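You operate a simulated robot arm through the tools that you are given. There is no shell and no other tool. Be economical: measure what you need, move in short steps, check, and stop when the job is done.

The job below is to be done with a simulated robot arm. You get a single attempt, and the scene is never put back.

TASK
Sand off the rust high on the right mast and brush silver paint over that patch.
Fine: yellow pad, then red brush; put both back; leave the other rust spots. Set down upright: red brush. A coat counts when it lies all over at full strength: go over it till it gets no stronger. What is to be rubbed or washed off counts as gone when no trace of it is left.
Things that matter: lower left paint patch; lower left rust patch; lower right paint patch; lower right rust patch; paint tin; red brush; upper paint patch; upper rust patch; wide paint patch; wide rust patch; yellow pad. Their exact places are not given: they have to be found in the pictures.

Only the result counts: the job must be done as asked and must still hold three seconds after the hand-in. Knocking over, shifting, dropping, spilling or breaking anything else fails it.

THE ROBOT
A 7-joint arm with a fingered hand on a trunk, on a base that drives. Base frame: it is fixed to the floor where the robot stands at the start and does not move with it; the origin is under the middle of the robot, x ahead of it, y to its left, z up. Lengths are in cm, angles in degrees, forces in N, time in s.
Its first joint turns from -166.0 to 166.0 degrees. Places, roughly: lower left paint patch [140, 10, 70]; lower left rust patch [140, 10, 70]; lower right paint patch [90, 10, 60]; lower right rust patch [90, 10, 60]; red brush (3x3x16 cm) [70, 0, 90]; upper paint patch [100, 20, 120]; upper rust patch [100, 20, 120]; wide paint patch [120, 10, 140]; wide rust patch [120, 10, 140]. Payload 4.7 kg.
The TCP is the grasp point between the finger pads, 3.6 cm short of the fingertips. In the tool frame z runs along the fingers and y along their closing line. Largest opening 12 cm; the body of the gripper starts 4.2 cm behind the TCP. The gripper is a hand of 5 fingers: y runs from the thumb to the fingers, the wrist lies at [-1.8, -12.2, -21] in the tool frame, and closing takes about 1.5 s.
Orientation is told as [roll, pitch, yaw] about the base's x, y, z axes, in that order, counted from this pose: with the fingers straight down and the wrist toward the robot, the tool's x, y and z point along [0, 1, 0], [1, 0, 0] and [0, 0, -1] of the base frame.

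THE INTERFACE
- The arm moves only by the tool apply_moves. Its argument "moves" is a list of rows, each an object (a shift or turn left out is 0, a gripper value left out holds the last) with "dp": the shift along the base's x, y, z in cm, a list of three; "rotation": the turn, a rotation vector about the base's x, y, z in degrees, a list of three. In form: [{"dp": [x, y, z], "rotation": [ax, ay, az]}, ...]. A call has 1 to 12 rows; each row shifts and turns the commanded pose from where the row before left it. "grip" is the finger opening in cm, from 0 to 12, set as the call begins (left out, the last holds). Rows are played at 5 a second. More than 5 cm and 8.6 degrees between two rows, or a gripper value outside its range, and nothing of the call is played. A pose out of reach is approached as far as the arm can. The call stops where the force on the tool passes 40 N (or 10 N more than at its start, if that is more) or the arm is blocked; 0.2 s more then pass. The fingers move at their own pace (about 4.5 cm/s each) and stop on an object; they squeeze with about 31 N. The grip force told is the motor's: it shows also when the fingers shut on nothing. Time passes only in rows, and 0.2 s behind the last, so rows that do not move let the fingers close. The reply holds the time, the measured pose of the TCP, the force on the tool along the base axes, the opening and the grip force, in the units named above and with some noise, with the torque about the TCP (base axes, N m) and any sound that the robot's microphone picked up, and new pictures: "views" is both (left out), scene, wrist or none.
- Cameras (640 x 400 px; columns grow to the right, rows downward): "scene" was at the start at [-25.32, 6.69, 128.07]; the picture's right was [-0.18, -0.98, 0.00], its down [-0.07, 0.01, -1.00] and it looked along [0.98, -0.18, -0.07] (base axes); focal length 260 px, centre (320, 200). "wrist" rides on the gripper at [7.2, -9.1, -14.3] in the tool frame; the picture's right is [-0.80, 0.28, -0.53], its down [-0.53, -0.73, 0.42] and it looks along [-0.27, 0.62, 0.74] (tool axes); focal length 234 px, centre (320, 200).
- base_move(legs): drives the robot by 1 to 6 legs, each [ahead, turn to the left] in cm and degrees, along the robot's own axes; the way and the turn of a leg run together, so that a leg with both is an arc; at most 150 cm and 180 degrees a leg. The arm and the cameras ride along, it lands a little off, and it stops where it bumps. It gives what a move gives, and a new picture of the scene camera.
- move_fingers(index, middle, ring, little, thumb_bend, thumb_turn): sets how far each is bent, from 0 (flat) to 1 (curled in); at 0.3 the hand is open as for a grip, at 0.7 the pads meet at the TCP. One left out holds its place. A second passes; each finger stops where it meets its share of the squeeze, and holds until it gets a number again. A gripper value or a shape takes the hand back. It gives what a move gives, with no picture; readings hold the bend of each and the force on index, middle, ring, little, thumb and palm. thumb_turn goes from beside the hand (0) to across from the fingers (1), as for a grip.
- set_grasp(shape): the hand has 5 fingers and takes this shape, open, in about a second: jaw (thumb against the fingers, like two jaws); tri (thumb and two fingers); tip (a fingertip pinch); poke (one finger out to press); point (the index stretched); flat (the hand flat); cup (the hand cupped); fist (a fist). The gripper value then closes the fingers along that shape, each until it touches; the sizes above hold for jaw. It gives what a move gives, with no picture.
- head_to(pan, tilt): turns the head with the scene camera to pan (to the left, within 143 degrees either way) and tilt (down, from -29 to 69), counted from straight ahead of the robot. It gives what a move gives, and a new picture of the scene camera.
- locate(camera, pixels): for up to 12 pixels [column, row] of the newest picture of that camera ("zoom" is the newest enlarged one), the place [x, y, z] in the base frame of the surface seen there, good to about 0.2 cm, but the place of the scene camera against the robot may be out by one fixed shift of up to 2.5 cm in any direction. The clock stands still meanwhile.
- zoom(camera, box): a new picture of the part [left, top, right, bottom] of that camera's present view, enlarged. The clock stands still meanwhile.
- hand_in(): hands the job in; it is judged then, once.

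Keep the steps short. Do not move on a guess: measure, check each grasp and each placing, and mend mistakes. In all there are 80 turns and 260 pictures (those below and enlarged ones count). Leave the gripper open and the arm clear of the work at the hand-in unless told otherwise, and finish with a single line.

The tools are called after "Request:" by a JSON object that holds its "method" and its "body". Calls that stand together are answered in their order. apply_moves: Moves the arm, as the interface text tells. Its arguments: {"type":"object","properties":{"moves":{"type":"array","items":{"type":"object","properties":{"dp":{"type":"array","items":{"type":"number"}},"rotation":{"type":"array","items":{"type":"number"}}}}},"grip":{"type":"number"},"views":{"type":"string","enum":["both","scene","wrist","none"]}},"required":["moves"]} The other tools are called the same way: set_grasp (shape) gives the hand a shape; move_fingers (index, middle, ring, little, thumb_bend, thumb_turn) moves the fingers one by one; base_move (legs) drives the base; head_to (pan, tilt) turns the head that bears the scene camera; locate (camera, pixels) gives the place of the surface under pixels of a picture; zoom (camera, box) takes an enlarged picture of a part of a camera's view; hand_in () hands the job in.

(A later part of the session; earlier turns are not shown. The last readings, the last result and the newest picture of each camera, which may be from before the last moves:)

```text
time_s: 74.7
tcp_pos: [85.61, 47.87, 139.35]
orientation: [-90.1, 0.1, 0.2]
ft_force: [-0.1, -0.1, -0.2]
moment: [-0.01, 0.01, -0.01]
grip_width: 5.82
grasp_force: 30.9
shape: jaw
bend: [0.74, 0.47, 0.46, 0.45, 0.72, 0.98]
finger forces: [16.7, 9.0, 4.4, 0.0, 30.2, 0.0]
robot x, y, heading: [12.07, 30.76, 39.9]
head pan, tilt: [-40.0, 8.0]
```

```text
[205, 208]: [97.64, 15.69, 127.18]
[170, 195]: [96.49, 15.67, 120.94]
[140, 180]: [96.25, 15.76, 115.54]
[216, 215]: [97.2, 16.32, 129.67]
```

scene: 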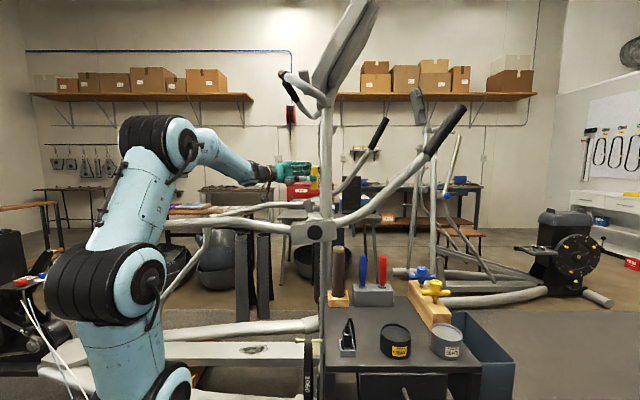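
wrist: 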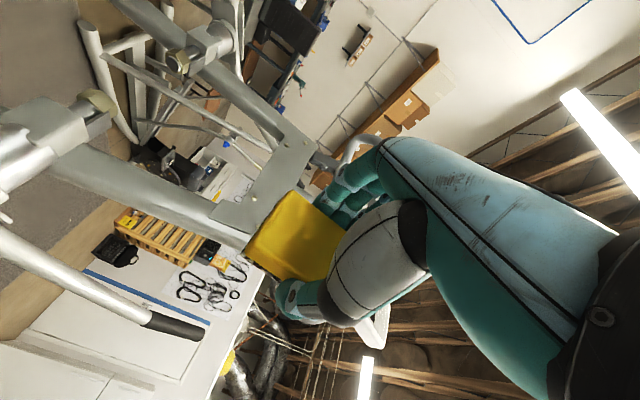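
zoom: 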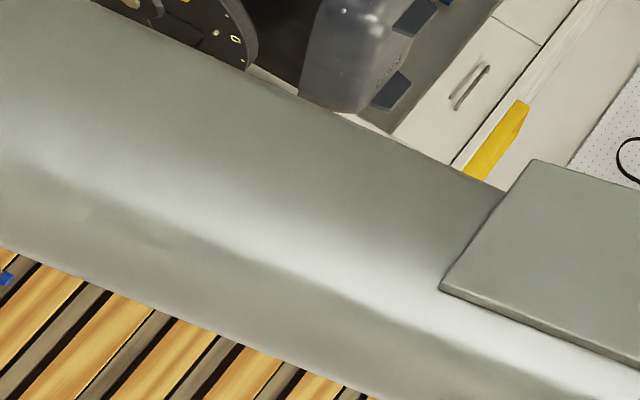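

Clean, with no trace left. Now I'll carry the pad back along the reverse path.

Request:
{"method": "apply_moves", "body": {"moves": [{"dp": [-4, -1, -2]}, {"dp": [-4, -1, -2]}, {"dp": [-4, -1, -2]}, {"dp": [-3, -1, -3]}, {"dp": [-2, -1.2, -3]}, {"rotation": [4.62, -4.62, -4.62]}, {"rotation": [4.62, -4.62, -4.62]}, {"rotation": [4.62, -4.62, -4.62]}, {"dp": [-0.7, 0, 0], "rotation": [4.62, -4.62, -4.62]}, {"dp": [-0.7, 0, 0], "rotation": [4.62, -4.62, -4.62]}, {"dp": [-0.7, 0, 0], "rotation": [4.62, -4.62, -4.62]}, {"dp": [-0.7, 0, 0], "rotation": [4.62, -4.62, -4.62]}], "views": "none"}}

Request:
{"method": "apply_moves", "body": {"moves": [{"dp": [-0.7, 0, 0], "rotation": [4.62, -4.62, -4.62]}, {"dp": [-0.7, 0, 0], "rotation": [4.62, -4.62, -4.62]}, {"dp": [-0.7, 0, 0], "rotation": [4.62, -4.62, -4.62]}, {"dp": [-0.7, 0, 0], "rotation": [4.62, -4.62, -4.62]}, {"dp": [-0.7, 0, 0], "rotation": [4.62, -4.62, -4.62]}, {"dp": [-0.7, 0, 0], "rotation": [4.62, -4.62, -4.62]}, {"dp": [-0.7, 0, 0], "rotation": [4.62, -4.62, -4.62]}, {"dp": [-0.7, 0, 0], "rotation": [4.62, -4.62, -4.62]}], "views": "none"}}

Request:
{"method": "head_to", "body": {"pan": -55, "tilt": 30}}

```text
time_s: 77.3
tcp_pos: [65.98, 42.72, 127.29]
orientation: [-48.4, -19.4, -41.5]
ft_force: [0.6, 0.1, -0.7]
moment: [-0.01, 0.03, -0.01]
grip_width: 5.84
grasp_force: 31.2
shape: jaw
bend: [0.74, 0.47, 0.46, 0.45, 0.72, 0.98]
finger forces: [16.7, 8.9, 4.5, 0.0, 30.1, 0.1]
robot x, y, heading: [11.71, 30.81, 39.7]
head pan, tilt: [-40.0, 8.0]
```

```text
time_s: 79.1
tcp_pos: [60.31, 42.63, 127.34]
orientation: [0.0, 0.0, -90.1]
ft_force: [0.7, 0.8, -0.2]
moment: [-0.01, 0.0, 0.0]
grip_width: 5.81
grasp_force: 30.8
shape: jaw
bend: [0.74, 0.47, 0.46, 0.45, 0.72, 0.98]
finger forces: [16.6, 9.0, 4.4, 0.1, 30.1, 0.0]
robot x, y, heading: [11.8, 30.79, 39.7]
head pan, tilt: [-40.0, 8.0]
```

```text
time_s: 80.0
tcp_pos: [60.31, 42.67, 127.39]
orientation: [0.0, 0.0, -89.8]
ft_force: [-0.3, -0.6, 0.0]
moment: [-0.01, 0.01, -0.01]
grip_width: 5.84
grasp_force: 31.1
shape: jaw
bend: [0.74, 0.47, 0.46, 0.45, 0.72, 0.98]
finger forces: [16.6, 9.0, 4.5, 0.0, 30.1, 0.0]
robot x, y, heading: [11.77, 31.18, 40.0]
head pan, tilt: [-55.0, 30.0]
```

scene: 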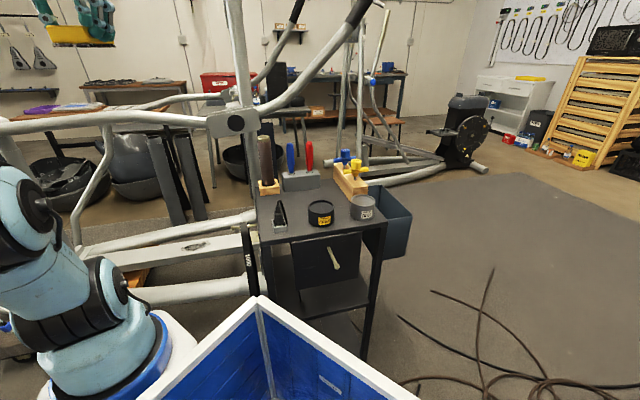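

Request:
{"method": "apply_moves", "body": {"moves": [{"dp": [0, -4.5, -1]}, {"dp": [0, -4.5, -1]}, {"dp": [0, -4.5, -1]}, {"dp": [0, -4.5, -1]}, {"dp": [0, -4.5, -1]}, {"dp": [0, -4.5, -1]}, {"dp": [-0.2, -4.5, -1]}, {"dp": [0, -2, -4.4]}, {"dp": [0, 0, -4.8]}, {"dp": [0, 0, -4.8]}, {"dp": [0, 0, -4.8]}, {"dp": [0, 0, -4.8]}]}}

Request:
{"method": "locate", "body": {"camera": "wrist", "pixels": [[292, 199], [338, 227], [255, 256], [280, 275], [325, 275], [290, 240], [244, 263], [283, 285]]}}

Request:
{"method": "zoom", "body": {"camera": "scene", "box": [220, 90, 330, 220]}}

```text
time_s: 82.6
tcp_pos: [60.18, 9.12, 96.73]
orientation: [0.0, -0.1, -89.8]
ft_force: [0.1, 0.9, 0.3]
moment: [-0.02, 0.03, 0.01]
grip_width: 5.84
grasp_force: 31.0
shape: jaw
bend: [0.74, 0.47, 0.46, 0.45, 0.72, 0.98]
finger forces: [16.7, 9.1, 4.5, 0.1, 30.1, 0.0]
robot x, y, heading: [11.97, 30.89, 39.9]
head pan, tilt: [-55.0, 30.0]
```

scene: 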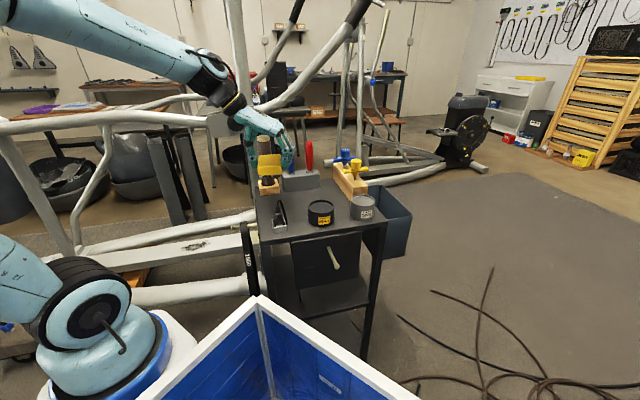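
wrist: 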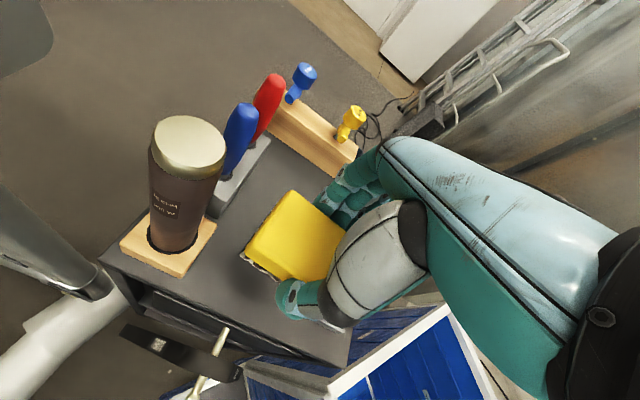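

```text
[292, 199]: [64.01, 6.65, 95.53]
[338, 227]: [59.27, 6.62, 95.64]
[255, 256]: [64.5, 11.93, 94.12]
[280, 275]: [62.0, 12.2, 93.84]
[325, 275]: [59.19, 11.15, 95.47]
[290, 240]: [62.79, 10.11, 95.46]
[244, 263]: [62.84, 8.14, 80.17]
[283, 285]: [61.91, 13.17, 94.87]
```

```text
3.08 times, centred on (275, 155) of scene
```

zoom: 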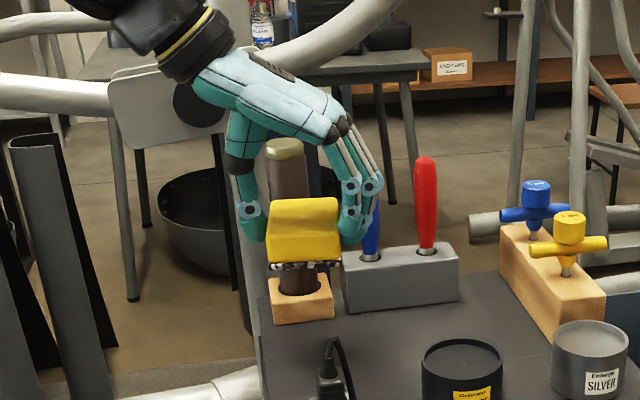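

Pad still level. I'll lower to just above the table, touch down gently and release.

Request:
{"method": "apply_moves", "body": {"moves": [{"dp": [0, 0, -4.5]}, {"dp": [0, 0, -4.5]}, {"dp": [0, 0, -2.4]}, {"dp": [0, 0, -0.3]}, {"dp": [0, 0, -0.15]}], "views": "none"}}

```text
time_s: 83.8
tcp_pos: [60.1, 9.19, 84.98]
orientation: [0.0, -0.1, -89.9]
ft_force: [-1.5, 0.6, -0.7]
moment: [0.0, -0.04, 0.01]
grip_width: 5.82
grasp_force: 31.1
shape: jaw
bend: [0.74, 0.47, 0.46, 0.45, 0.72, 0.98]
finger forces: [16.6, 9.0, 4.4, 0.1, 30.0, 0.1]
robot x, y, heading: [11.54, 30.76, 39.8]
head pan, tilt: [-55.0, 30.0]
```

Request:
{"method": "apply_moves", "body": {"moves": [{"dp": [0, 0, -0.15]}, {"dp": [0, 0, -0.1]}], "views": "none"}}

Request:
{"method": "apply_moves", "body": {"moves": [{}, {}, {}, {}, {}, {}, {}, {}], "grip": 12, "views": "none"}}

Request:
{"method": "apply_moves", "body": {"moves": [{"dp": [0, 0, 4]}, {"dp": [0, 0, 4.5]}, {"dp": [0, 0, 4.5]}, {"dp": [0, 0, 4.5]}]}}

Request:
{"method": "zoom", "body": {"camera": "scene", "box": [240, 100, 390, 230]}}

```text
time_s: 84.4
tcp_pos: [60.06, 9.28, 84.69]
orientation: [0.0, -0.1, -90.0]
ft_force: [0.6, 0.6, 1.1]
moment: [0.01, 0.06, 0.0]
grip_width: 5.83
grasp_force: 31.1
shape: jaw
bend: [0.74, 0.47, 0.46, 0.45, 0.72, 0.98]
finger forces: [16.5, 8.9, 4.4, 0.1, 30.3, 0.0]
robot x, y, heading: [11.92, 30.93, 39.9]
head pan, tilt: [-55.0, 30.0]
```

```text
time_s: 86.2
tcp_pos: [60.13, 9.25, 84.71]
orientation: [0.0, -0.1, -89.9]
ft_force: [0.2, -0.2, -0.1]
moment: [0.0, 0.0, -0.03]
grip_width: 11.95
grasp_force: 0.1
shape: jaw
bend: [0.3, 0.3, 0.3, 0.3, 0.3, 0.98]
finger forces: [0.0, 0.1, 0.0, 0.0, 0.1, 0.0]
robot x, y, heading: [11.65, 30.71, 39.8]
head pan, tilt: [-55.0, 30.0]
```

```text
time_s: 87.2
tcp_pos: [60.02, 9.18, 102.21]
orientation: [0.0, 0.0, -89.9]
ft_force: [0.7, -0.6, 0.1]
moment: [0.03, 0.01, -0.03]
grip_width: 11.97
grasp_force: 0.0
shape: jaw
bend: [0.3, 0.3, 0.3, 0.3, 0.3, 0.98]
finger forces: [0.1, 0.0, 0.0, 0.0, 0.0, 0.0]
robot x, y, heading: [11.76, 30.91, 40.0]
head pan, tilt: [-55.0, 30.0]
```

scene: 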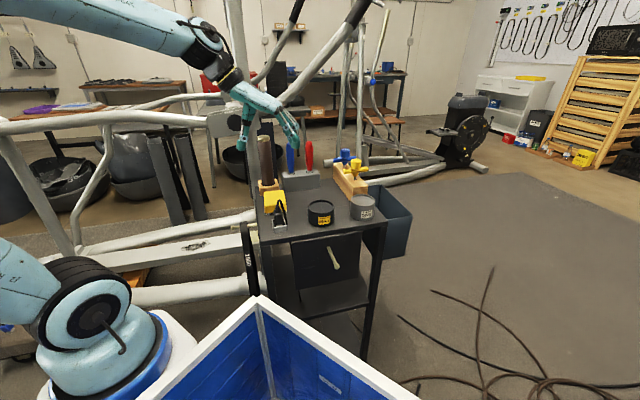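
wrist: 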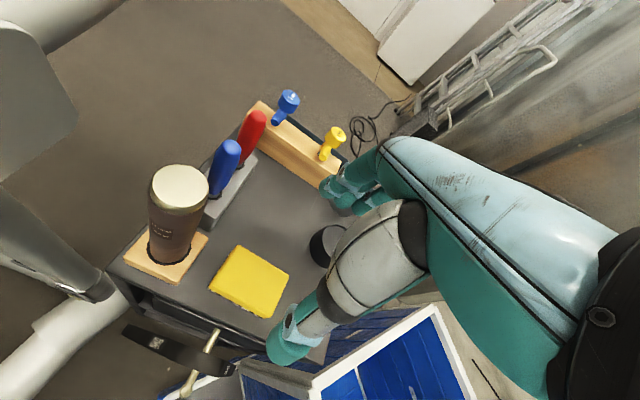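

```text
3.08 times, centred on (315, 165) of scene
```

zoom: 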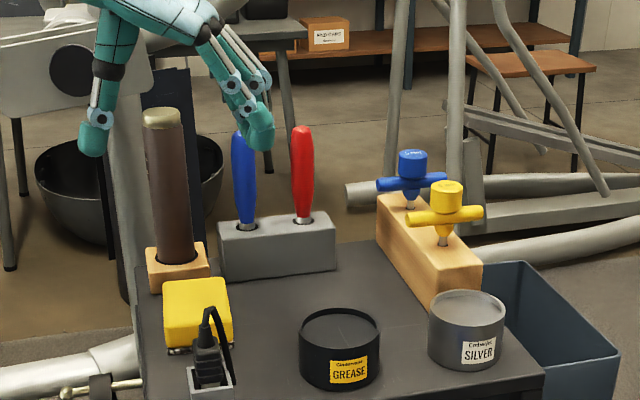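

Pad is back in place. Now the red brush: I'll go above it with yaw -45 so the open fingers clear the blue brush.

Request:
{"method": "apply_moves", "body": {"moves": [{"dp": [0, 0, 4.5]}, {"dp": [0, 0, 4.5]}, {"dp": [1.5, -2, 0], "rotation": [0, 0, 7.5]}, {"dp": [1.5, -2, 0], "rotation": [0, 0, 7.5]}, {"dp": [1.5, -2, 0], "rotation": [0, 0, 7.5]}, {"dp": [1.5, -2, 0], "rotation": [0, 0, 7.5]}, {"dp": [1.5, -2, 0], "rotation": [0, 0, 7.5]}, {"dp": [1.5, -2, 0], "rotation": [0, 0, 7.5]}, {"dp": [1.2, -1.7, 0]}]}}

Request:
{"method": "zoom", "body": {"camera": "wrist", "box": [200, 170, 360, 320]}}

```text
time_s: 89.2
tcp_pos: [70.4, -4.46, 111.53]
orientation: [0.1, -0.2, -45.0]
ft_force: [0.9, 0.5, 0.3]
moment: [-0.02, -0.01, -0.05]
grip_width: 11.99
grasp_force: 0.0
shape: jaw
bend: [0.3, 0.3, 0.3, 0.3, 0.3, 0.98]
finger forces: [0.0, 0.1, 0.0, 0.1, 0.1, 0.0]
robot x, y, heading: [11.64, 30.7, 39.6]
head pan, tilt: [-55.0, 30.0]
```

scene: 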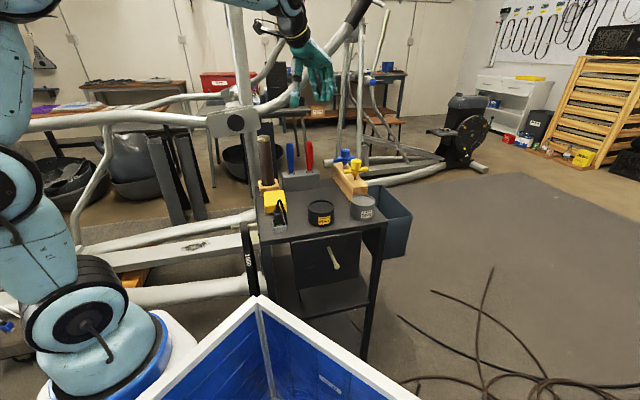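
wrist: 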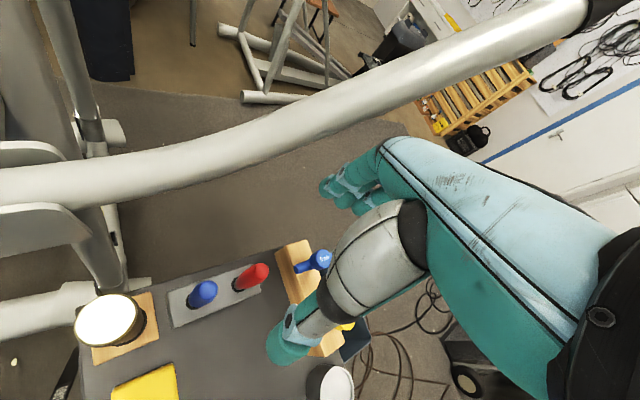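

```text
2.67 times, centred on (280, 245) of wrist
```

zoom: 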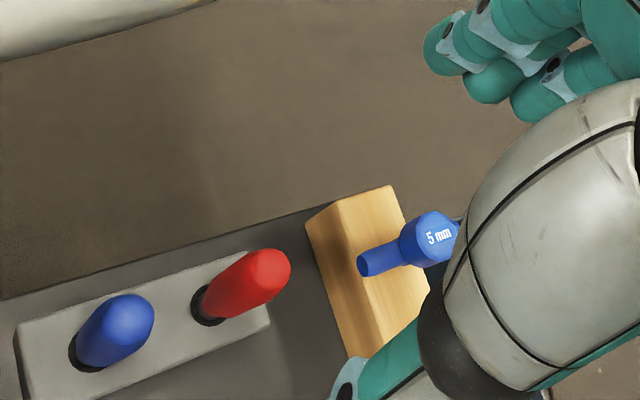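

A white lever bar runs close behind the fingers. I'll measure its clearance before descending.

Request:
{"method": "locate", "body": {"camera": "wrist", "pixels": [[330, 110], [300, 125], [270, 140], [240, 150], [360, 95], [330, 185], [345, 200], [360, 165], [257, 275], [203, 292], [390, 90], [238, 284]]}}

Request:
{"method": "head_to", "body": {"pan": -55, "tilt": 15}}

Request:
{"method": "zoom", "body": {"camera": "scene", "box": [210, 60, 400, 230]}}

```text
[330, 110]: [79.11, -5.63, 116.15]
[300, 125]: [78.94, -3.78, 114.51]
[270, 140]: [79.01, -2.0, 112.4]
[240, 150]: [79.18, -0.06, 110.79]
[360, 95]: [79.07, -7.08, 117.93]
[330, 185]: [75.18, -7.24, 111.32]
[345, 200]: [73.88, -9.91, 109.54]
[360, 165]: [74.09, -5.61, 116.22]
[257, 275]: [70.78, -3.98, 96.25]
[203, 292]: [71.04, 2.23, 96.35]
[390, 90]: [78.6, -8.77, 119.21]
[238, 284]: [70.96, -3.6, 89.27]
```

```text
time_s: 90.0
tcp_pos: [70.23, -4.58, 111.26]
orientation: [-0.1, -0.1, -44.9]
ft_force: [-0.1, -0.2, 0.3]
moment: [0.0, 0.04, 0.01]
grip_width: 11.96
grasp_force: 0.0
shape: jaw
bend: [0.3, 0.3, 0.3, 0.3, 0.3, 0.98]
finger forces: [0.0, 0.0, 0.0, 0.0, 0.0, 0.0]
robot x, y, heading: [12.32, 30.79, 39.9]
head pan, tilt: [-55.0, 15.0]
```

scene: 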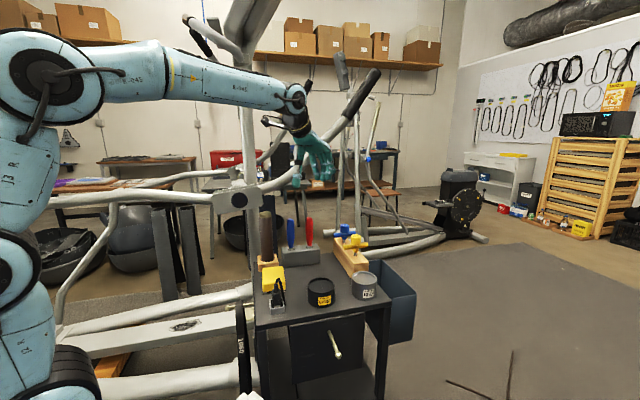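

```text
2.35 times, centred on (305, 145) of scene
```

zoom: 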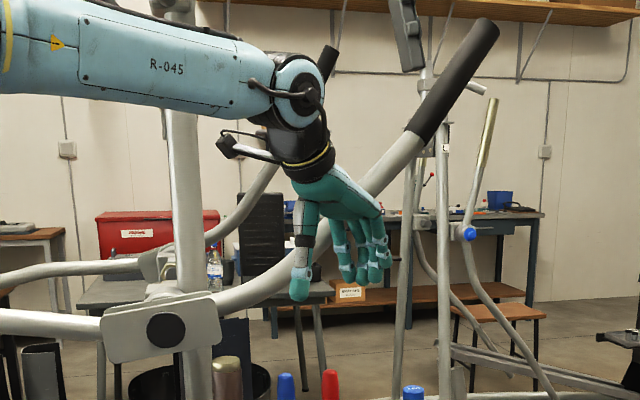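

Clearance is about 3 cm and improves on the way down. I'll check the T-handle stand's position and the brush centre.

Request:
{"method": "locate", "body": {"camera": "wrist", "pixels": [[322, 262], [298, 268], [310, 250], [285, 255], [265, 270], [250, 285], [258, 283], [336, 385], [328, 378], [262, 264], [246, 276]]}}

```text
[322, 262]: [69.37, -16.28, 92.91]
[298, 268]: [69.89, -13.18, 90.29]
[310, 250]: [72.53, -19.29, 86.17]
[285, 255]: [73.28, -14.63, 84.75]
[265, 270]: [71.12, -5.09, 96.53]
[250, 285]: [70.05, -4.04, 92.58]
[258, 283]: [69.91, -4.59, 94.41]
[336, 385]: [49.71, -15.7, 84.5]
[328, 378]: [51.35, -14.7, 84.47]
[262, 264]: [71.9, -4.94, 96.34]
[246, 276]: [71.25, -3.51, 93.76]
```

The brush centre is about [70.9,-4.8] and a T-handle bar ends near [69.9,-13,90]. I'll narrow the opening to 6 cm, centre over the brush and descend.

Request:
{"method": "apply_moves", "body": {"moves": [{"dp": [0.6, -0.25, 0]}, {}, {}, {}, {"dp": [0, 0, -3]}, {"dp": [0, 0, -3]}], "grip": 6}}

Request:
{"method": "zoom", "body": {"camera": "scene", "box": [250, 140, 390, 290]}}

Request:
{"method": "zoom", "body": {"camera": "wrist", "box": [200, 170, 380, 340]}}

```text
time_s: 91.4
tcp_pos: [70.83, -4.8, 105.21]
orientation: [-0.1, -0.1, -45.0]
ft_force: [0.0, 0.8, 0.3]
moment: [-0.03, 0.0, 0.0]
grip_width: 6.05
grasp_force: 0.1
shape: jaw
bend: [0.74, 0.45, 0.42, 0.4, 0.7, 1.0]
finger forces: [0.1, 0.0, 0.0, 0.0, 0.1, 0.0]
robot x, y, heading: [11.71, 30.53, 40.0]
head pan, tilt: [-55.0, 15.0]
```

scene: 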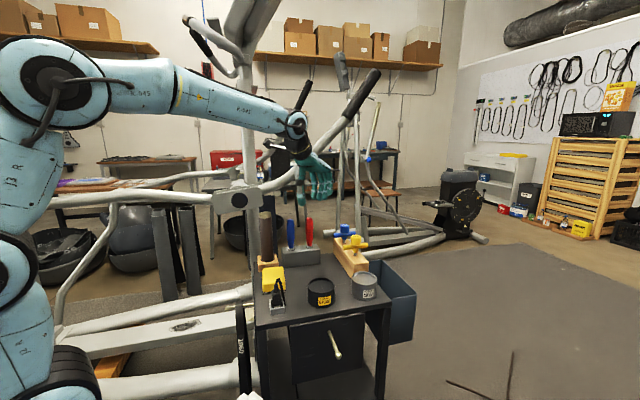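
wrist: 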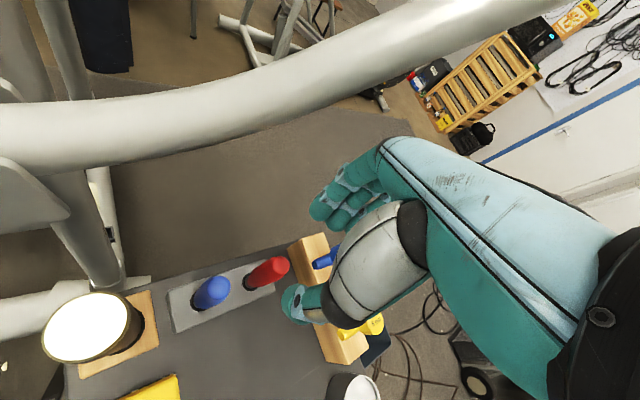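

```text
2.67 times, centred on (320, 215) of scene
```

zoom: 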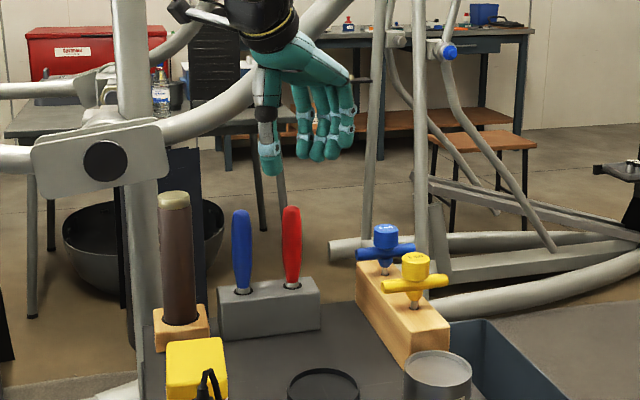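

```text
2.35 times, centred on (290, 255) of wrist
```

zoom: 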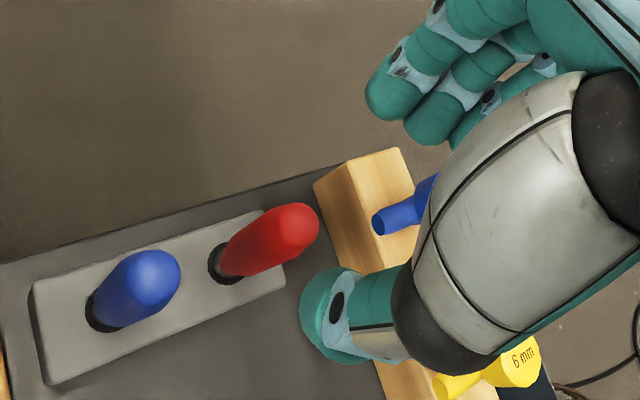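

The brush axis projects nearly through the TCP, 0.3 cm off in y. I'll correct that and descend to z 95.

Request:
{"method": "apply_moves", "body": {"moves": [{"dp": [0, 0.3, 0]}, {"dp": [0, 0, -3]}, {"dp": [0, 0, -3]}, {"dp": [0, 0, -2.2]}, {"dp": [0, 0, -2]}]}}

Request:
{"method": "zoom", "body": {"camera": "scene", "box": [260, 160, 370, 290]}}

Request:
{"method": "zoom", "body": {"camera": "wrist", "box": [230, 170, 380, 330]}}

```text
time_s: 92.6
tcp_pos: [70.86, -4.44, 94.9]
orientation: [0.0, 0.0, -45.0]
ft_force: [-0.7, -0.7, -1.1]
moment: [0.01, -0.01, 0.03]
grip_width: 6.05
grasp_force: 0.0
shape: jaw
bend: [0.74, 0.45, 0.42, 0.4, 0.7, 1.0]
finger forces: [0.1, 0.1, 0.1, 0.0, 0.1, 0.0]
robot x, y, heading: [11.96, 31.24, 39.8]
head pan, tilt: [-55.0, 15.0]
```

scene: 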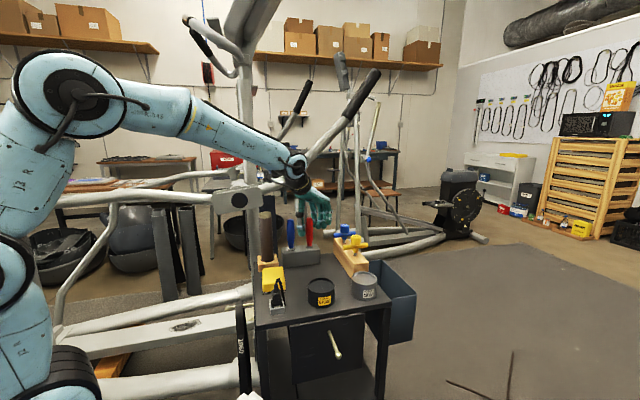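
wrist: 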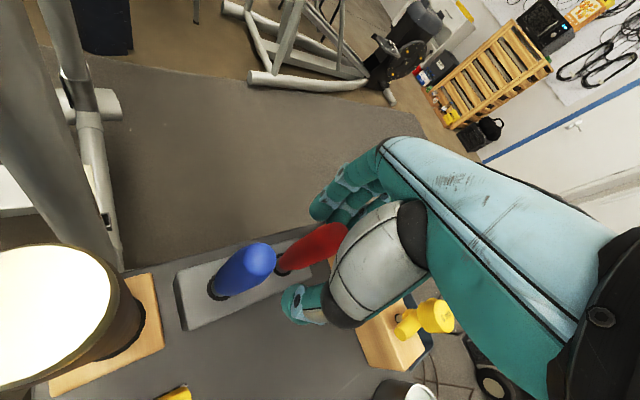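

```text
3.08 times, centred on (315, 225) of scene
```

zoom: 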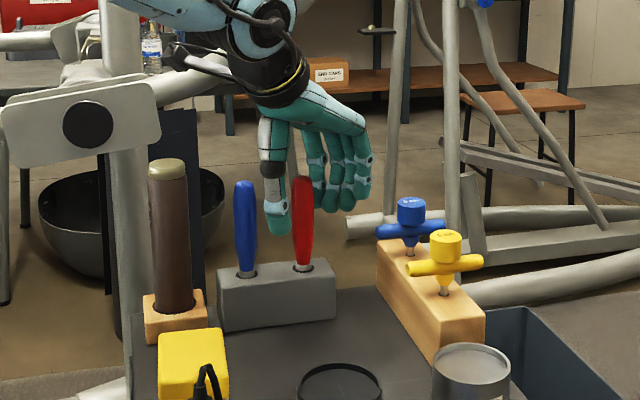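

```text
2.50 times, centred on (305, 250) of wrist
```

zoom: 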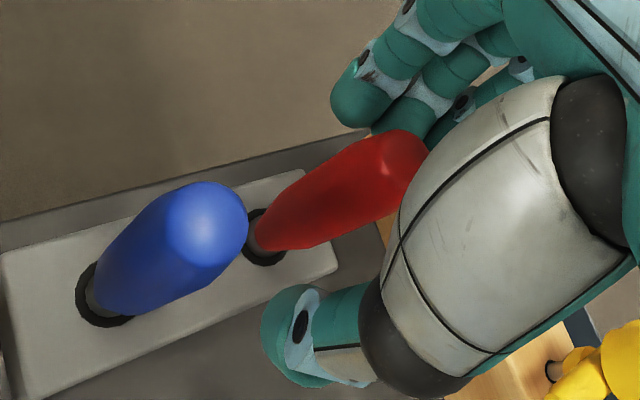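

The handle is between thumb and fingers. Closing.

Request:
{"method": "apply_moves", "body": {"moves": [{}, {}, {}, {}, {}, {}, {}, {}, {}], "grip": 0, "views": "wrist"}}

Request:
{"method": "zoom", "body": {"camera": "wrist", "box": [230, 170, 380, 330]}}

Request:
{"method": "zoom", "body": {"camera": "scene", "box": [260, 160, 370, 290]}}

```text
time_s: 94.6
tcp_pos: [70.79, -4.5, 94.88]
orientation: [0.0, 0.1, -44.9]
ft_force: [0.2, -0.7, 0.2]
moment: [-0.02, 0.03, 0.02]
grip_width: 1.75
grasp_force: 31.4
shape: jaw
bend: [0.73, 0.64, 0.68, 0.67, 0.75, 1.0]
finger forces: [17.4, 7.8, 0.0, 0.1, 26.3, 0.0]
robot x, y, heading: [11.45, 30.79, 39.6]
head pan, tilt: [-55.0, 15.0]
```

wrist: 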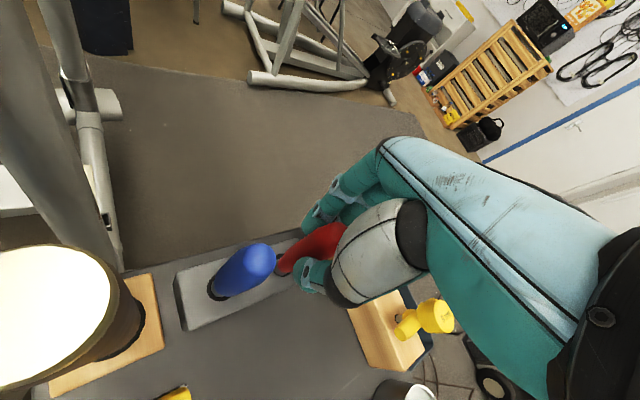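

```text
2.50 times, centred on (305, 250) of wrist
```

zoom: 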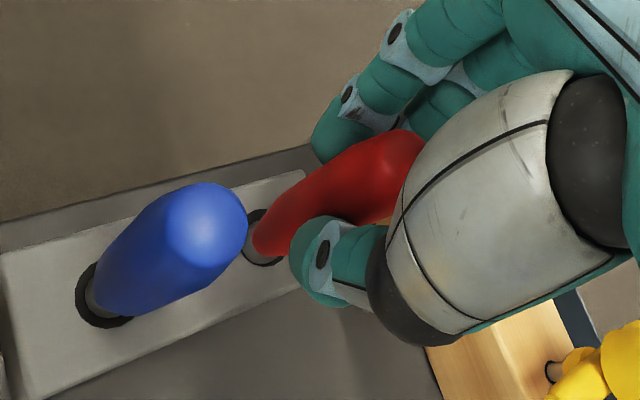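

```text
3.08 times, centred on (315, 225) of scene
```

zoom: 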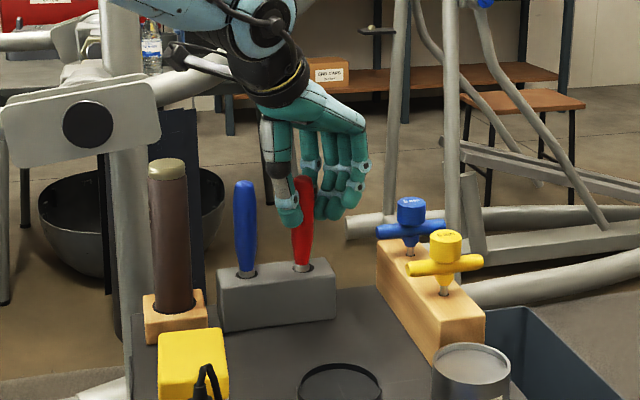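

Firm grip with index, middle and thumb. I'll lift straight up out of the rack.

Request:
{"method": "apply_moves", "body": {"moves": [{"dp": [0, 0, 2]}, {"dp": [0, 0, 3]}, {"dp": [0, 0, 3]}, {"dp": [0, 0, 3]}, {"dp": [0, 0, 3]}], "views": "scene"}}

Request:
{"method": "zoom", "body": {"camera": "scene", "box": [260, 140, 390, 290]}}

```text
time_s: 95.8
tcp_pos: [70.81, -4.43, 109.1]
orientation: [0.0, 0.0, -44.9]
ft_force: [0.6, -0.7, -1.0]
moment: [-0.01, 0.01, 0.03]
grip_width: 1.71
grasp_force: 30.9
shape: jaw
bend: [0.73, 0.64, 0.68, 0.67, 0.75, 1.0]
finger forces: [17.8, 8.2, 0.1, 0.0, 26.4, 0.0]
robot x, y, heading: [11.55, 30.59, 39.5]
head pan, tilt: [-55.0, 15.0]
```

scene: 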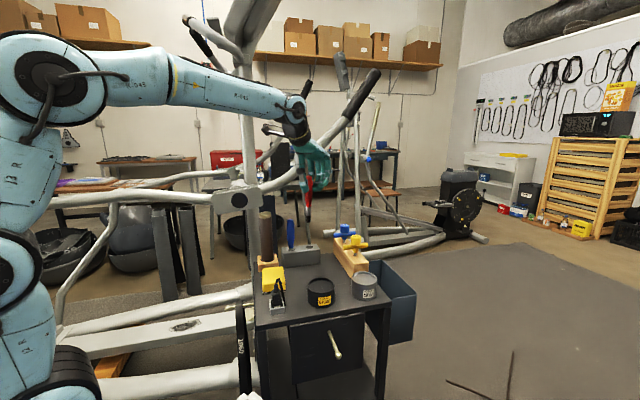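

```text
2.67 times, centred on (325, 215) of scene
```

zoom: 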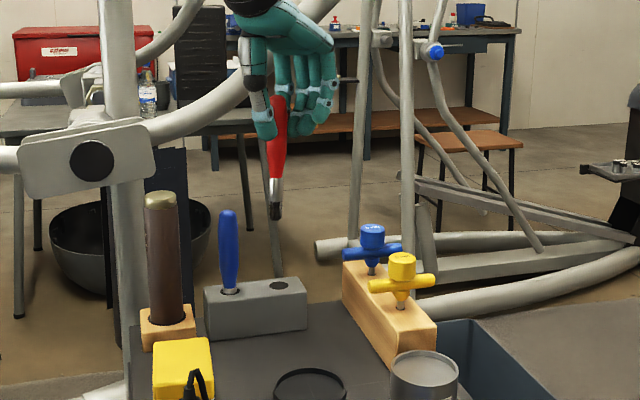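

Request:
{"method": "locate", "body": {"camera": "scene", "pixels": [[308, 220], [308, 216], [308, 208], [309, 195], [366, 281], [365, 290], [319, 285]]}}

Request:
{"method": "zoom", "body": {"camera": "scene", "box": [290, 180, 330, 230]}}

```text
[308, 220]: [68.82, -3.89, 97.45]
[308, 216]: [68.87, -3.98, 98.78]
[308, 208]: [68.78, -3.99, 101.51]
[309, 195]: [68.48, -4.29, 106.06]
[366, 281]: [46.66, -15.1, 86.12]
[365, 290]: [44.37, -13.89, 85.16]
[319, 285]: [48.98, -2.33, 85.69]
```

```text
8.00 times, centred on (310, 205) of scene
```

zoom: 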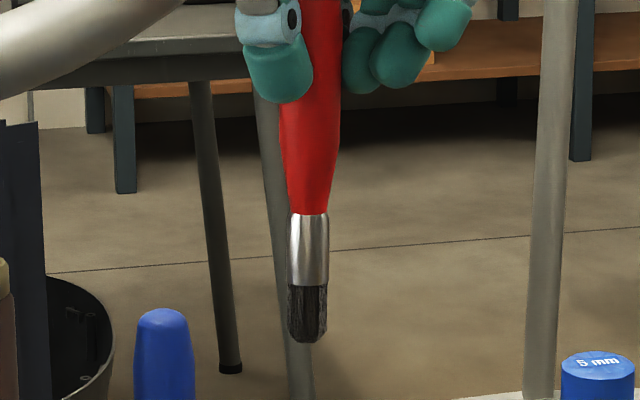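

The bristle tip is 14.1 cm below the TCP. Now I'll carry the brush to above the silver tin, around the T-handles.

Request:
{"method": "apply_moves", "body": {"moves": [{"dp": [-3, 0, 3]}, {"dp": [-4.5, 0, 1]}, {"dp": [-4.5, 0, 0]}, {"dp": [-4.5, 0, 0]}, {"dp": [-4.5, -1, 0]}, {"dp": [-0.9, -4.5, 0]}, {"dp": [0, -4.5, 0]}, {"dp": [0, -0.7, -3.5]}]}}

Request:
{"method": "zoom", "body": {"camera": "scene", "box": [290, 190, 420, 320]}}

Request:
{"method": "zoom", "body": {"camera": "wrist", "box": [180, 200, 380, 400]}}

```text
time_s: 97.6
tcp_pos: [48.99, -15.19, 109.61]
orientation: [-0.1, -0.1, -44.9]
ft_force: [-0.9, 0.8, 0.3]
moment: [-0.03, 0.0, 0.01]
grip_width: 1.73
grasp_force: 30.9
shape: jaw
bend: [0.73, 0.64, 0.68, 0.67, 0.75, 1.0]
finger forces: [17.9, 8.4, 0.0, 0.1, 26.3, 0.0]
robot x, y, heading: [11.9, 30.9, 39.6]
head pan, tilt: [-55.0, 15.0]
```

scene: 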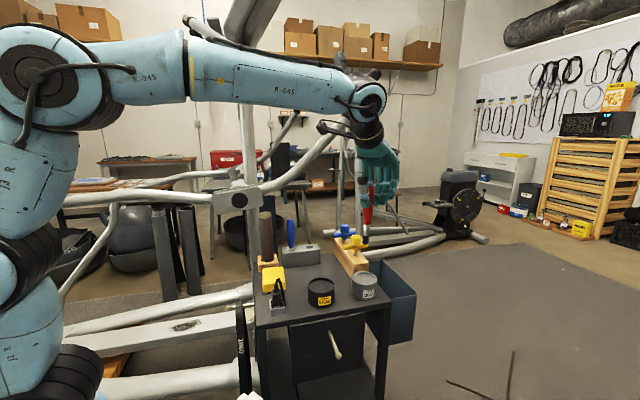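
wrist: 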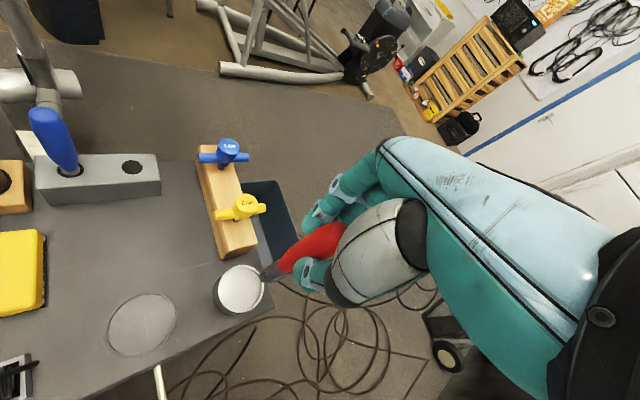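

```text
3.08 times, centred on (355, 255) of scene
```

zoom: 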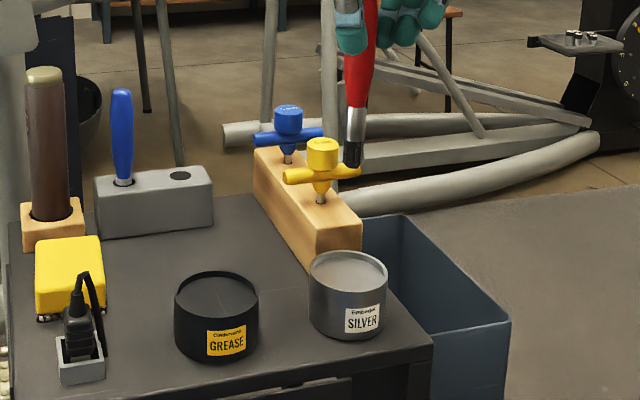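

```text
2.00 times, centred on (280, 300) of wrist
```

zoom: 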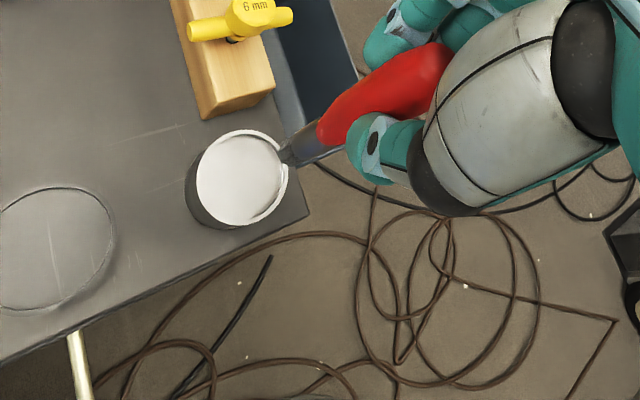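

Request:
{"method": "locate", "body": {"camera": "wrist", "pixels": [[241, 290], [222, 292], [240, 310], [258, 300], [236, 269], [240, 267], [218, 288], [224, 306]]}}

```text
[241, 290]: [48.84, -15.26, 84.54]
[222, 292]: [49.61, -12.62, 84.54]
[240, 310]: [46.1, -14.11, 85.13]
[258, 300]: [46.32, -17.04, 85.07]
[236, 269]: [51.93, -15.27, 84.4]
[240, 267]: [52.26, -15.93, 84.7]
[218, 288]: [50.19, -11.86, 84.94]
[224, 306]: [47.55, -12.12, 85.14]
```

Request:
{"method": "locate", "body": {"camera": "wrist", "pixels": [[245, 203], [262, 208], [222, 215], [228, 148], [215, 240], [252, 240]]}}

Request:
{"method": "apply_moves", "body": {"moves": [{"dp": [0, 0, -3]}, {"dp": [0, 0, -3]}, {"dp": [0, 0, -2.5]}]}}

Request:
{"method": "zoom", "body": {"camera": "scene", "box": [310, 210, 410, 310]}}

```text
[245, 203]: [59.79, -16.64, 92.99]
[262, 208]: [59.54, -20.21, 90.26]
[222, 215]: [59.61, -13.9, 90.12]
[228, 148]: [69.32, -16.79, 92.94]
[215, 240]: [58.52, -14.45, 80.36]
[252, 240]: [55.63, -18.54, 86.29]
```

```text
time_s: 98.4
tcp_pos: [49.02, -15.1, 100.93]
orientation: [-0.1, -0.1, -44.9]
ft_force: [-0.4, 0.2, 0.5]
moment: [-0.01, 0.01, 0.01]
grip_width: 1.71
grasp_force: 31.1
shape: jaw
bend: [0.73, 0.64, 0.68, 0.67, 0.75, 1.0]
finger forces: [18.1, 8.4, 0.0, 0.1, 26.3, 0.0]
robot x, y, heading: [11.77, 30.93, 39.7]
head pan, tilt: [-55.0, 15.0]
```

scene: 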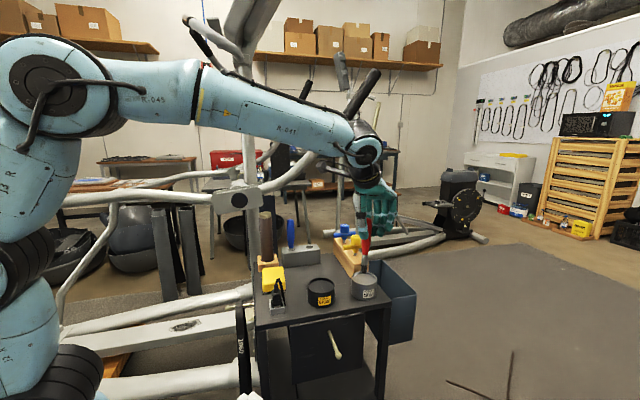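
wrist: 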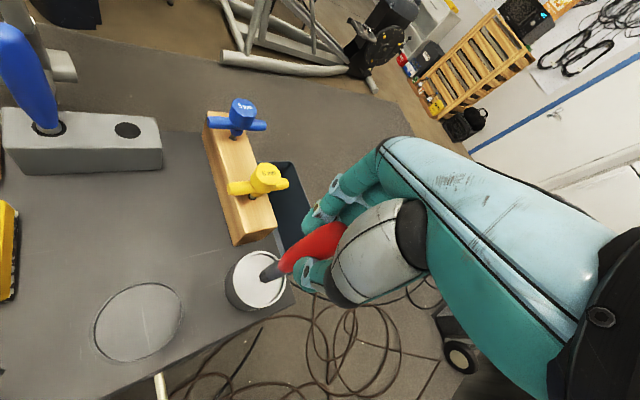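

```text
4.00 times, centred on (360, 260) of scene
```

zoom: 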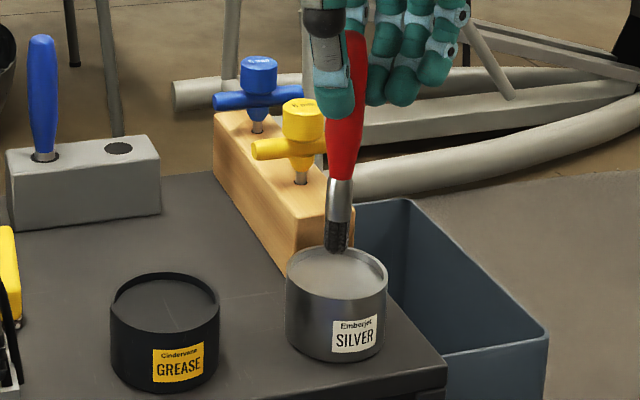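

Tip centred above the paint. I'll dip about 1.2 cm into it, pause and lift.

Request:
{"method": "apply_moves", "body": {"moves": [{"dp": [0, 0, -1.5]}, {"dp": [0, 0, -1.2]}, {"dp": [0, 0, -0.8]}, {}, {}, {}], "views": "scene"}}

Request:
{"method": "apply_moves", "body": {"moves": [{"dp": [0, 0, 2]}, {"dp": [0, 0, 3]}, {"dp": [0, 0, 3]}], "views": "scene"}}

Request:
{"method": "zoom", "body": {"camera": "scene", "box": [320, 190, 410, 300]}}

```text
time_s: 99.2
tcp_pos: [49.08, -15.29, 98.6]
orientation: [-0.5, -1.0, -45.1]
ft_force: [0.0, 0.5, 9.6]
moment: [-0.01, -0.03, -0.01]
grip_width: 1.89
grasp_force: 31.1
shape: jaw
bend: [0.73, 0.63, 0.68, 0.67, 0.76, 1.0]
finger forces: [19.7, 9.9, 0.1, 0.0, 28.5, 0.1]
robot x, y, heading: [12.21, 30.93, 39.6]
head pan, tilt: [-55.0, 15.0]
stopped in row 4: the force on the tool passed its limit at 42 N (the readings are from after the stop); the commanded pose is now the measured one
```

scene: 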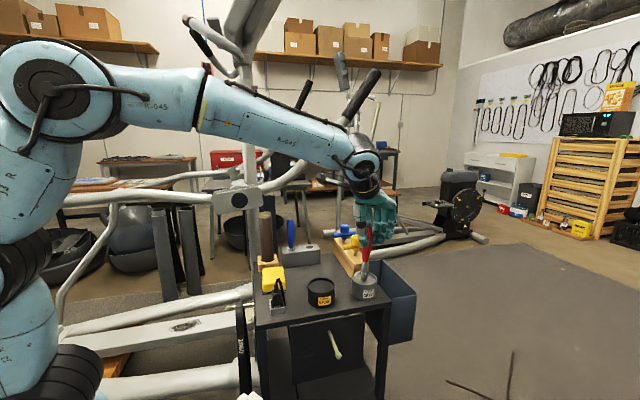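

```text
time_s: 100.0
tcp_pos: [49.15, -15.37, 106.4]
orientation: [-0.5, -0.8, -45.0]
ft_force: [0.5, 0.0, -0.4]
moment: [0.03, 0.01, 0.02]
grip_width: 1.86
grasp_force: 31.1
shape: jaw
bend: [0.73, 0.63, 0.68, 0.67, 0.76, 1.0]
finger forces: [18.7, 9.8, 0.0, 0.0, 26.7, 0.0]
robot x, y, heading: [11.92, 30.68, 39.8]
head pan, tilt: [-55.0, 15.0]
```

scene: 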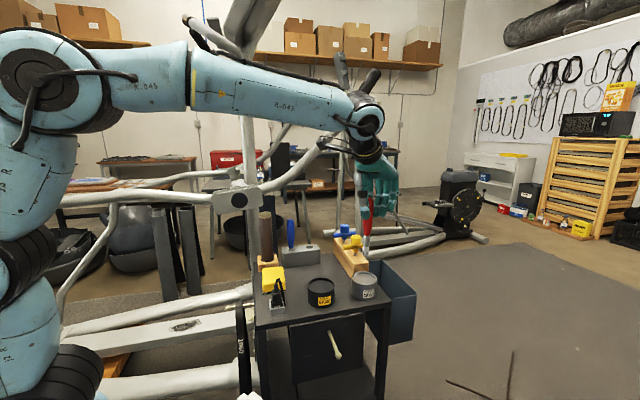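

```text
3.64 times, centred on (365, 245) of scene
```

zoom: 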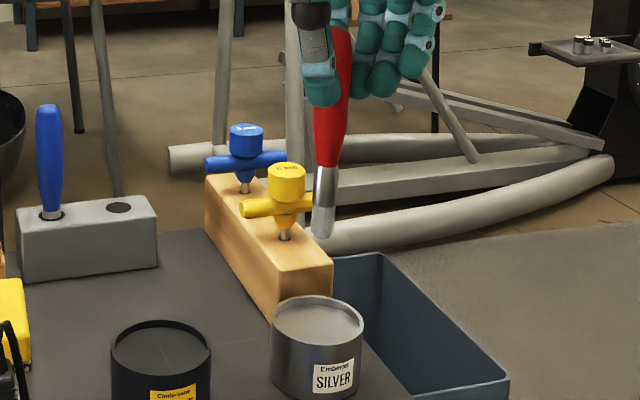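

Touching the paint loaded the bristles silver. I'll check where the tip sits in the hand now.

Request:
{"method": "locate", "body": {"camera": "scene", "pixels": [[365, 253], [365, 249], [366, 240], [368, 228], [369, 218], [365, 281], [364, 290]]}}

Request:
{"method": "zoom", "body": {"camera": "scene", "box": [345, 205, 390, 265]}}

```text
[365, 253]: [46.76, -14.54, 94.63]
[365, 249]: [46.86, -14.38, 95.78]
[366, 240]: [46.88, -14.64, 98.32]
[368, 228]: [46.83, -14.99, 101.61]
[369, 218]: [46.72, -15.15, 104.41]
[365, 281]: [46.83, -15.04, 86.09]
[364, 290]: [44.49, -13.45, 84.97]
```

```text
6.67 times, centred on (368, 235) of scene
```

zoom: 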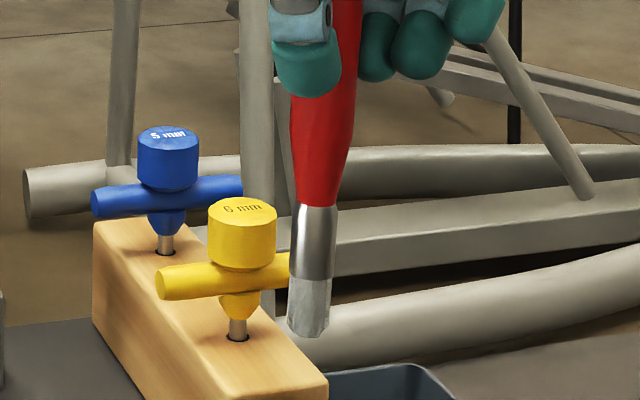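

Tip is still 14.0 cm ahead and well loaded. I'll lift, swing left and rotate to point the brush at -y.

Request:
{"method": "apply_moves", "body": {"moves": [{"dp": [0, 0, 4.5]}, {"dp": [0, 0, 4.5]}, {"dp": [0, 0, 4.5]}, {"dp": [0.5, 2, 4]}, {"dp": [1.5, 4.5, 1]}, {"dp": [1.5, 4.5, 1]}, {"dp": [1.5, 4.5, 1]}, {"dp": [1.5, 4.5, 1]}, {"dp": [1.5, 4.5, 0]}, {"dp": [1.5, 4.5, 0]}, {"dp": [1.5, 4.5, 0]}, {"dp": [1.5, 4.5, 0]}], "views": "none"}}

Request:
{"method": "apply_moves", "body": {"moves": [{"dp": [0, 4.6, 0]}, {"dp": [0, 4.6, 0]}, {"dp": [0, 4.6, 0]}, {"dp": [0, 4.6, 0]}, {"dp": [0, 4.6, 0]}], "views": "none"}}

Request:
{"method": "apply_moves", "body": {"moves": [{"rotation": [-7.08, 2.93, 2.93]}, {"rotation": [-7.08, 2.93, 2.93]}, {"rotation": [-7.08, 2.93, 2.93]}, {"rotation": [-7.08, 2.93, 2.93]}, {"rotation": [-7.08, 2.93, 2.93]}, {"rotation": [-7.08, 2.93, 2.93]}, {"rotation": [-7.08, 2.93, 2.93]}, {"rotation": [-7.08, 2.93, 2.93]}, {"rotation": [-7.08, 2.93, 2.93]}, {"rotation": [-7.08, 2.93, 2.93]}, {"rotation": [-7.08, 2.93, 2.93]}, {"rotation": [-7.08, 2.93, 2.93]}], "views": "wrist"}}

Request:
{"method": "head_to", "body": {"pan": -35, "tilt": 8}}

```text
time_s: 102.6
tcp_pos: [61.55, 22.68, 127.97]
orientation: [-0.4, -0.9, -45.0]
ft_force: [0.8, -0.3, 0.2]
moment: [0.04, 0.01, -0.01]
grip_width: 1.83
grasp_force: 30.9
shape: jaw
bend: [0.73, 0.63, 0.68, 0.67, 0.76, 1.0]
finger forces: [18.9, 10.0, 0.0, 0.1, 26.2, 0.0]
robot x, y, heading: [12.05, 30.65, 39.8]
head pan, tilt: [-55.0, 15.0]
```

```text
time_s: 103.8
tcp_pos: [61.58, 45.63, 127.98]
orientation: [-0.2, -0.9, -45.1]
ft_force: [-0.4, -0.3, -0.5]
moment: [-0.01, -0.03, 0.02]
grip_width: 1.83
grasp_force: 30.8
shape: jaw
bend: [0.73, 0.63, 0.68, 0.67, 0.76, 1.0]
finger forces: [18.9, 9.9, 0.0, 0.0, 26.2, 0.1]
robot x, y, heading: [12.04, 30.93, 39.8]
head pan, tilt: [-55.0, 15.0]
```

```text
time_s: 106.4
tcp_pos: [61.56, 45.62, 127.8]
orientation: [-90.5, 0.0, 0.9]
ft_force: [-0.1, -0.3, 0.1]
moment: [0.04, 0.0, 0.05]
grip_width: 1.83
grasp_force: 30.9
shape: jaw
bend: [0.73, 0.64, 0.68, 0.67, 0.76, 1.0]
finger forces: [19.5, 10.1, 0.0, 0.1, 26.2, 0.0]
robot x, y, heading: [12.06, 30.96, 39.8]
head pan, tilt: [-55.0, 15.0]
```

wrist: 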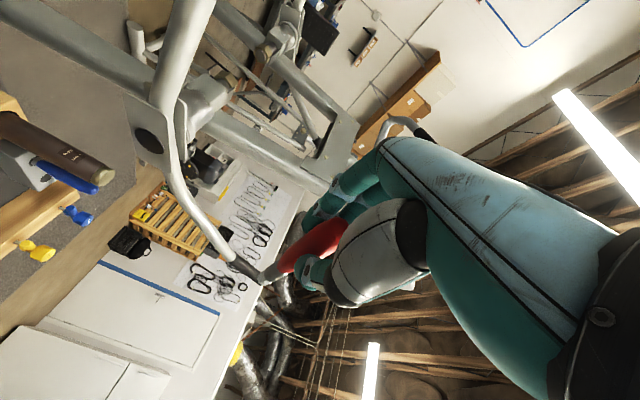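

```text
time_s: 107.3
tcp_pos: [61.61, 45.62, 127.9]
orientation: [-90.3, -0.1, 0.8]
ft_force: [0.0, -0.1, -0.9]
moment: [0.03, -0.01, -0.01]
grip_width: 1.83
grasp_force: 30.9
shape: jaw
bend: [0.73, 0.64, 0.68, 0.67, 0.76, 1.0]
finger forces: [19.4, 10.1, 0.0, 0.0, 26.2, 0.0]
robot x, y, heading: [11.85, 30.64, 39.6]
head pan, tilt: [-35.0, 8.0]
```

scene: 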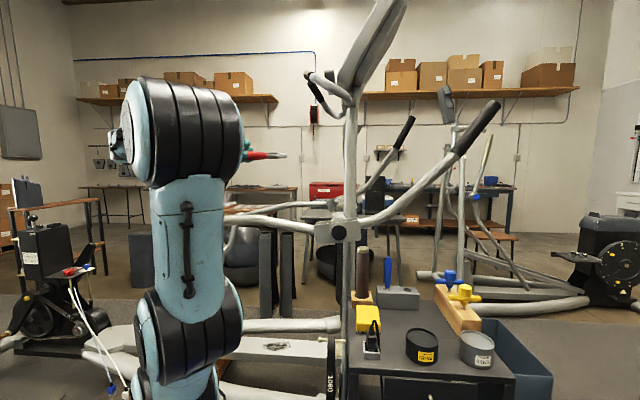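

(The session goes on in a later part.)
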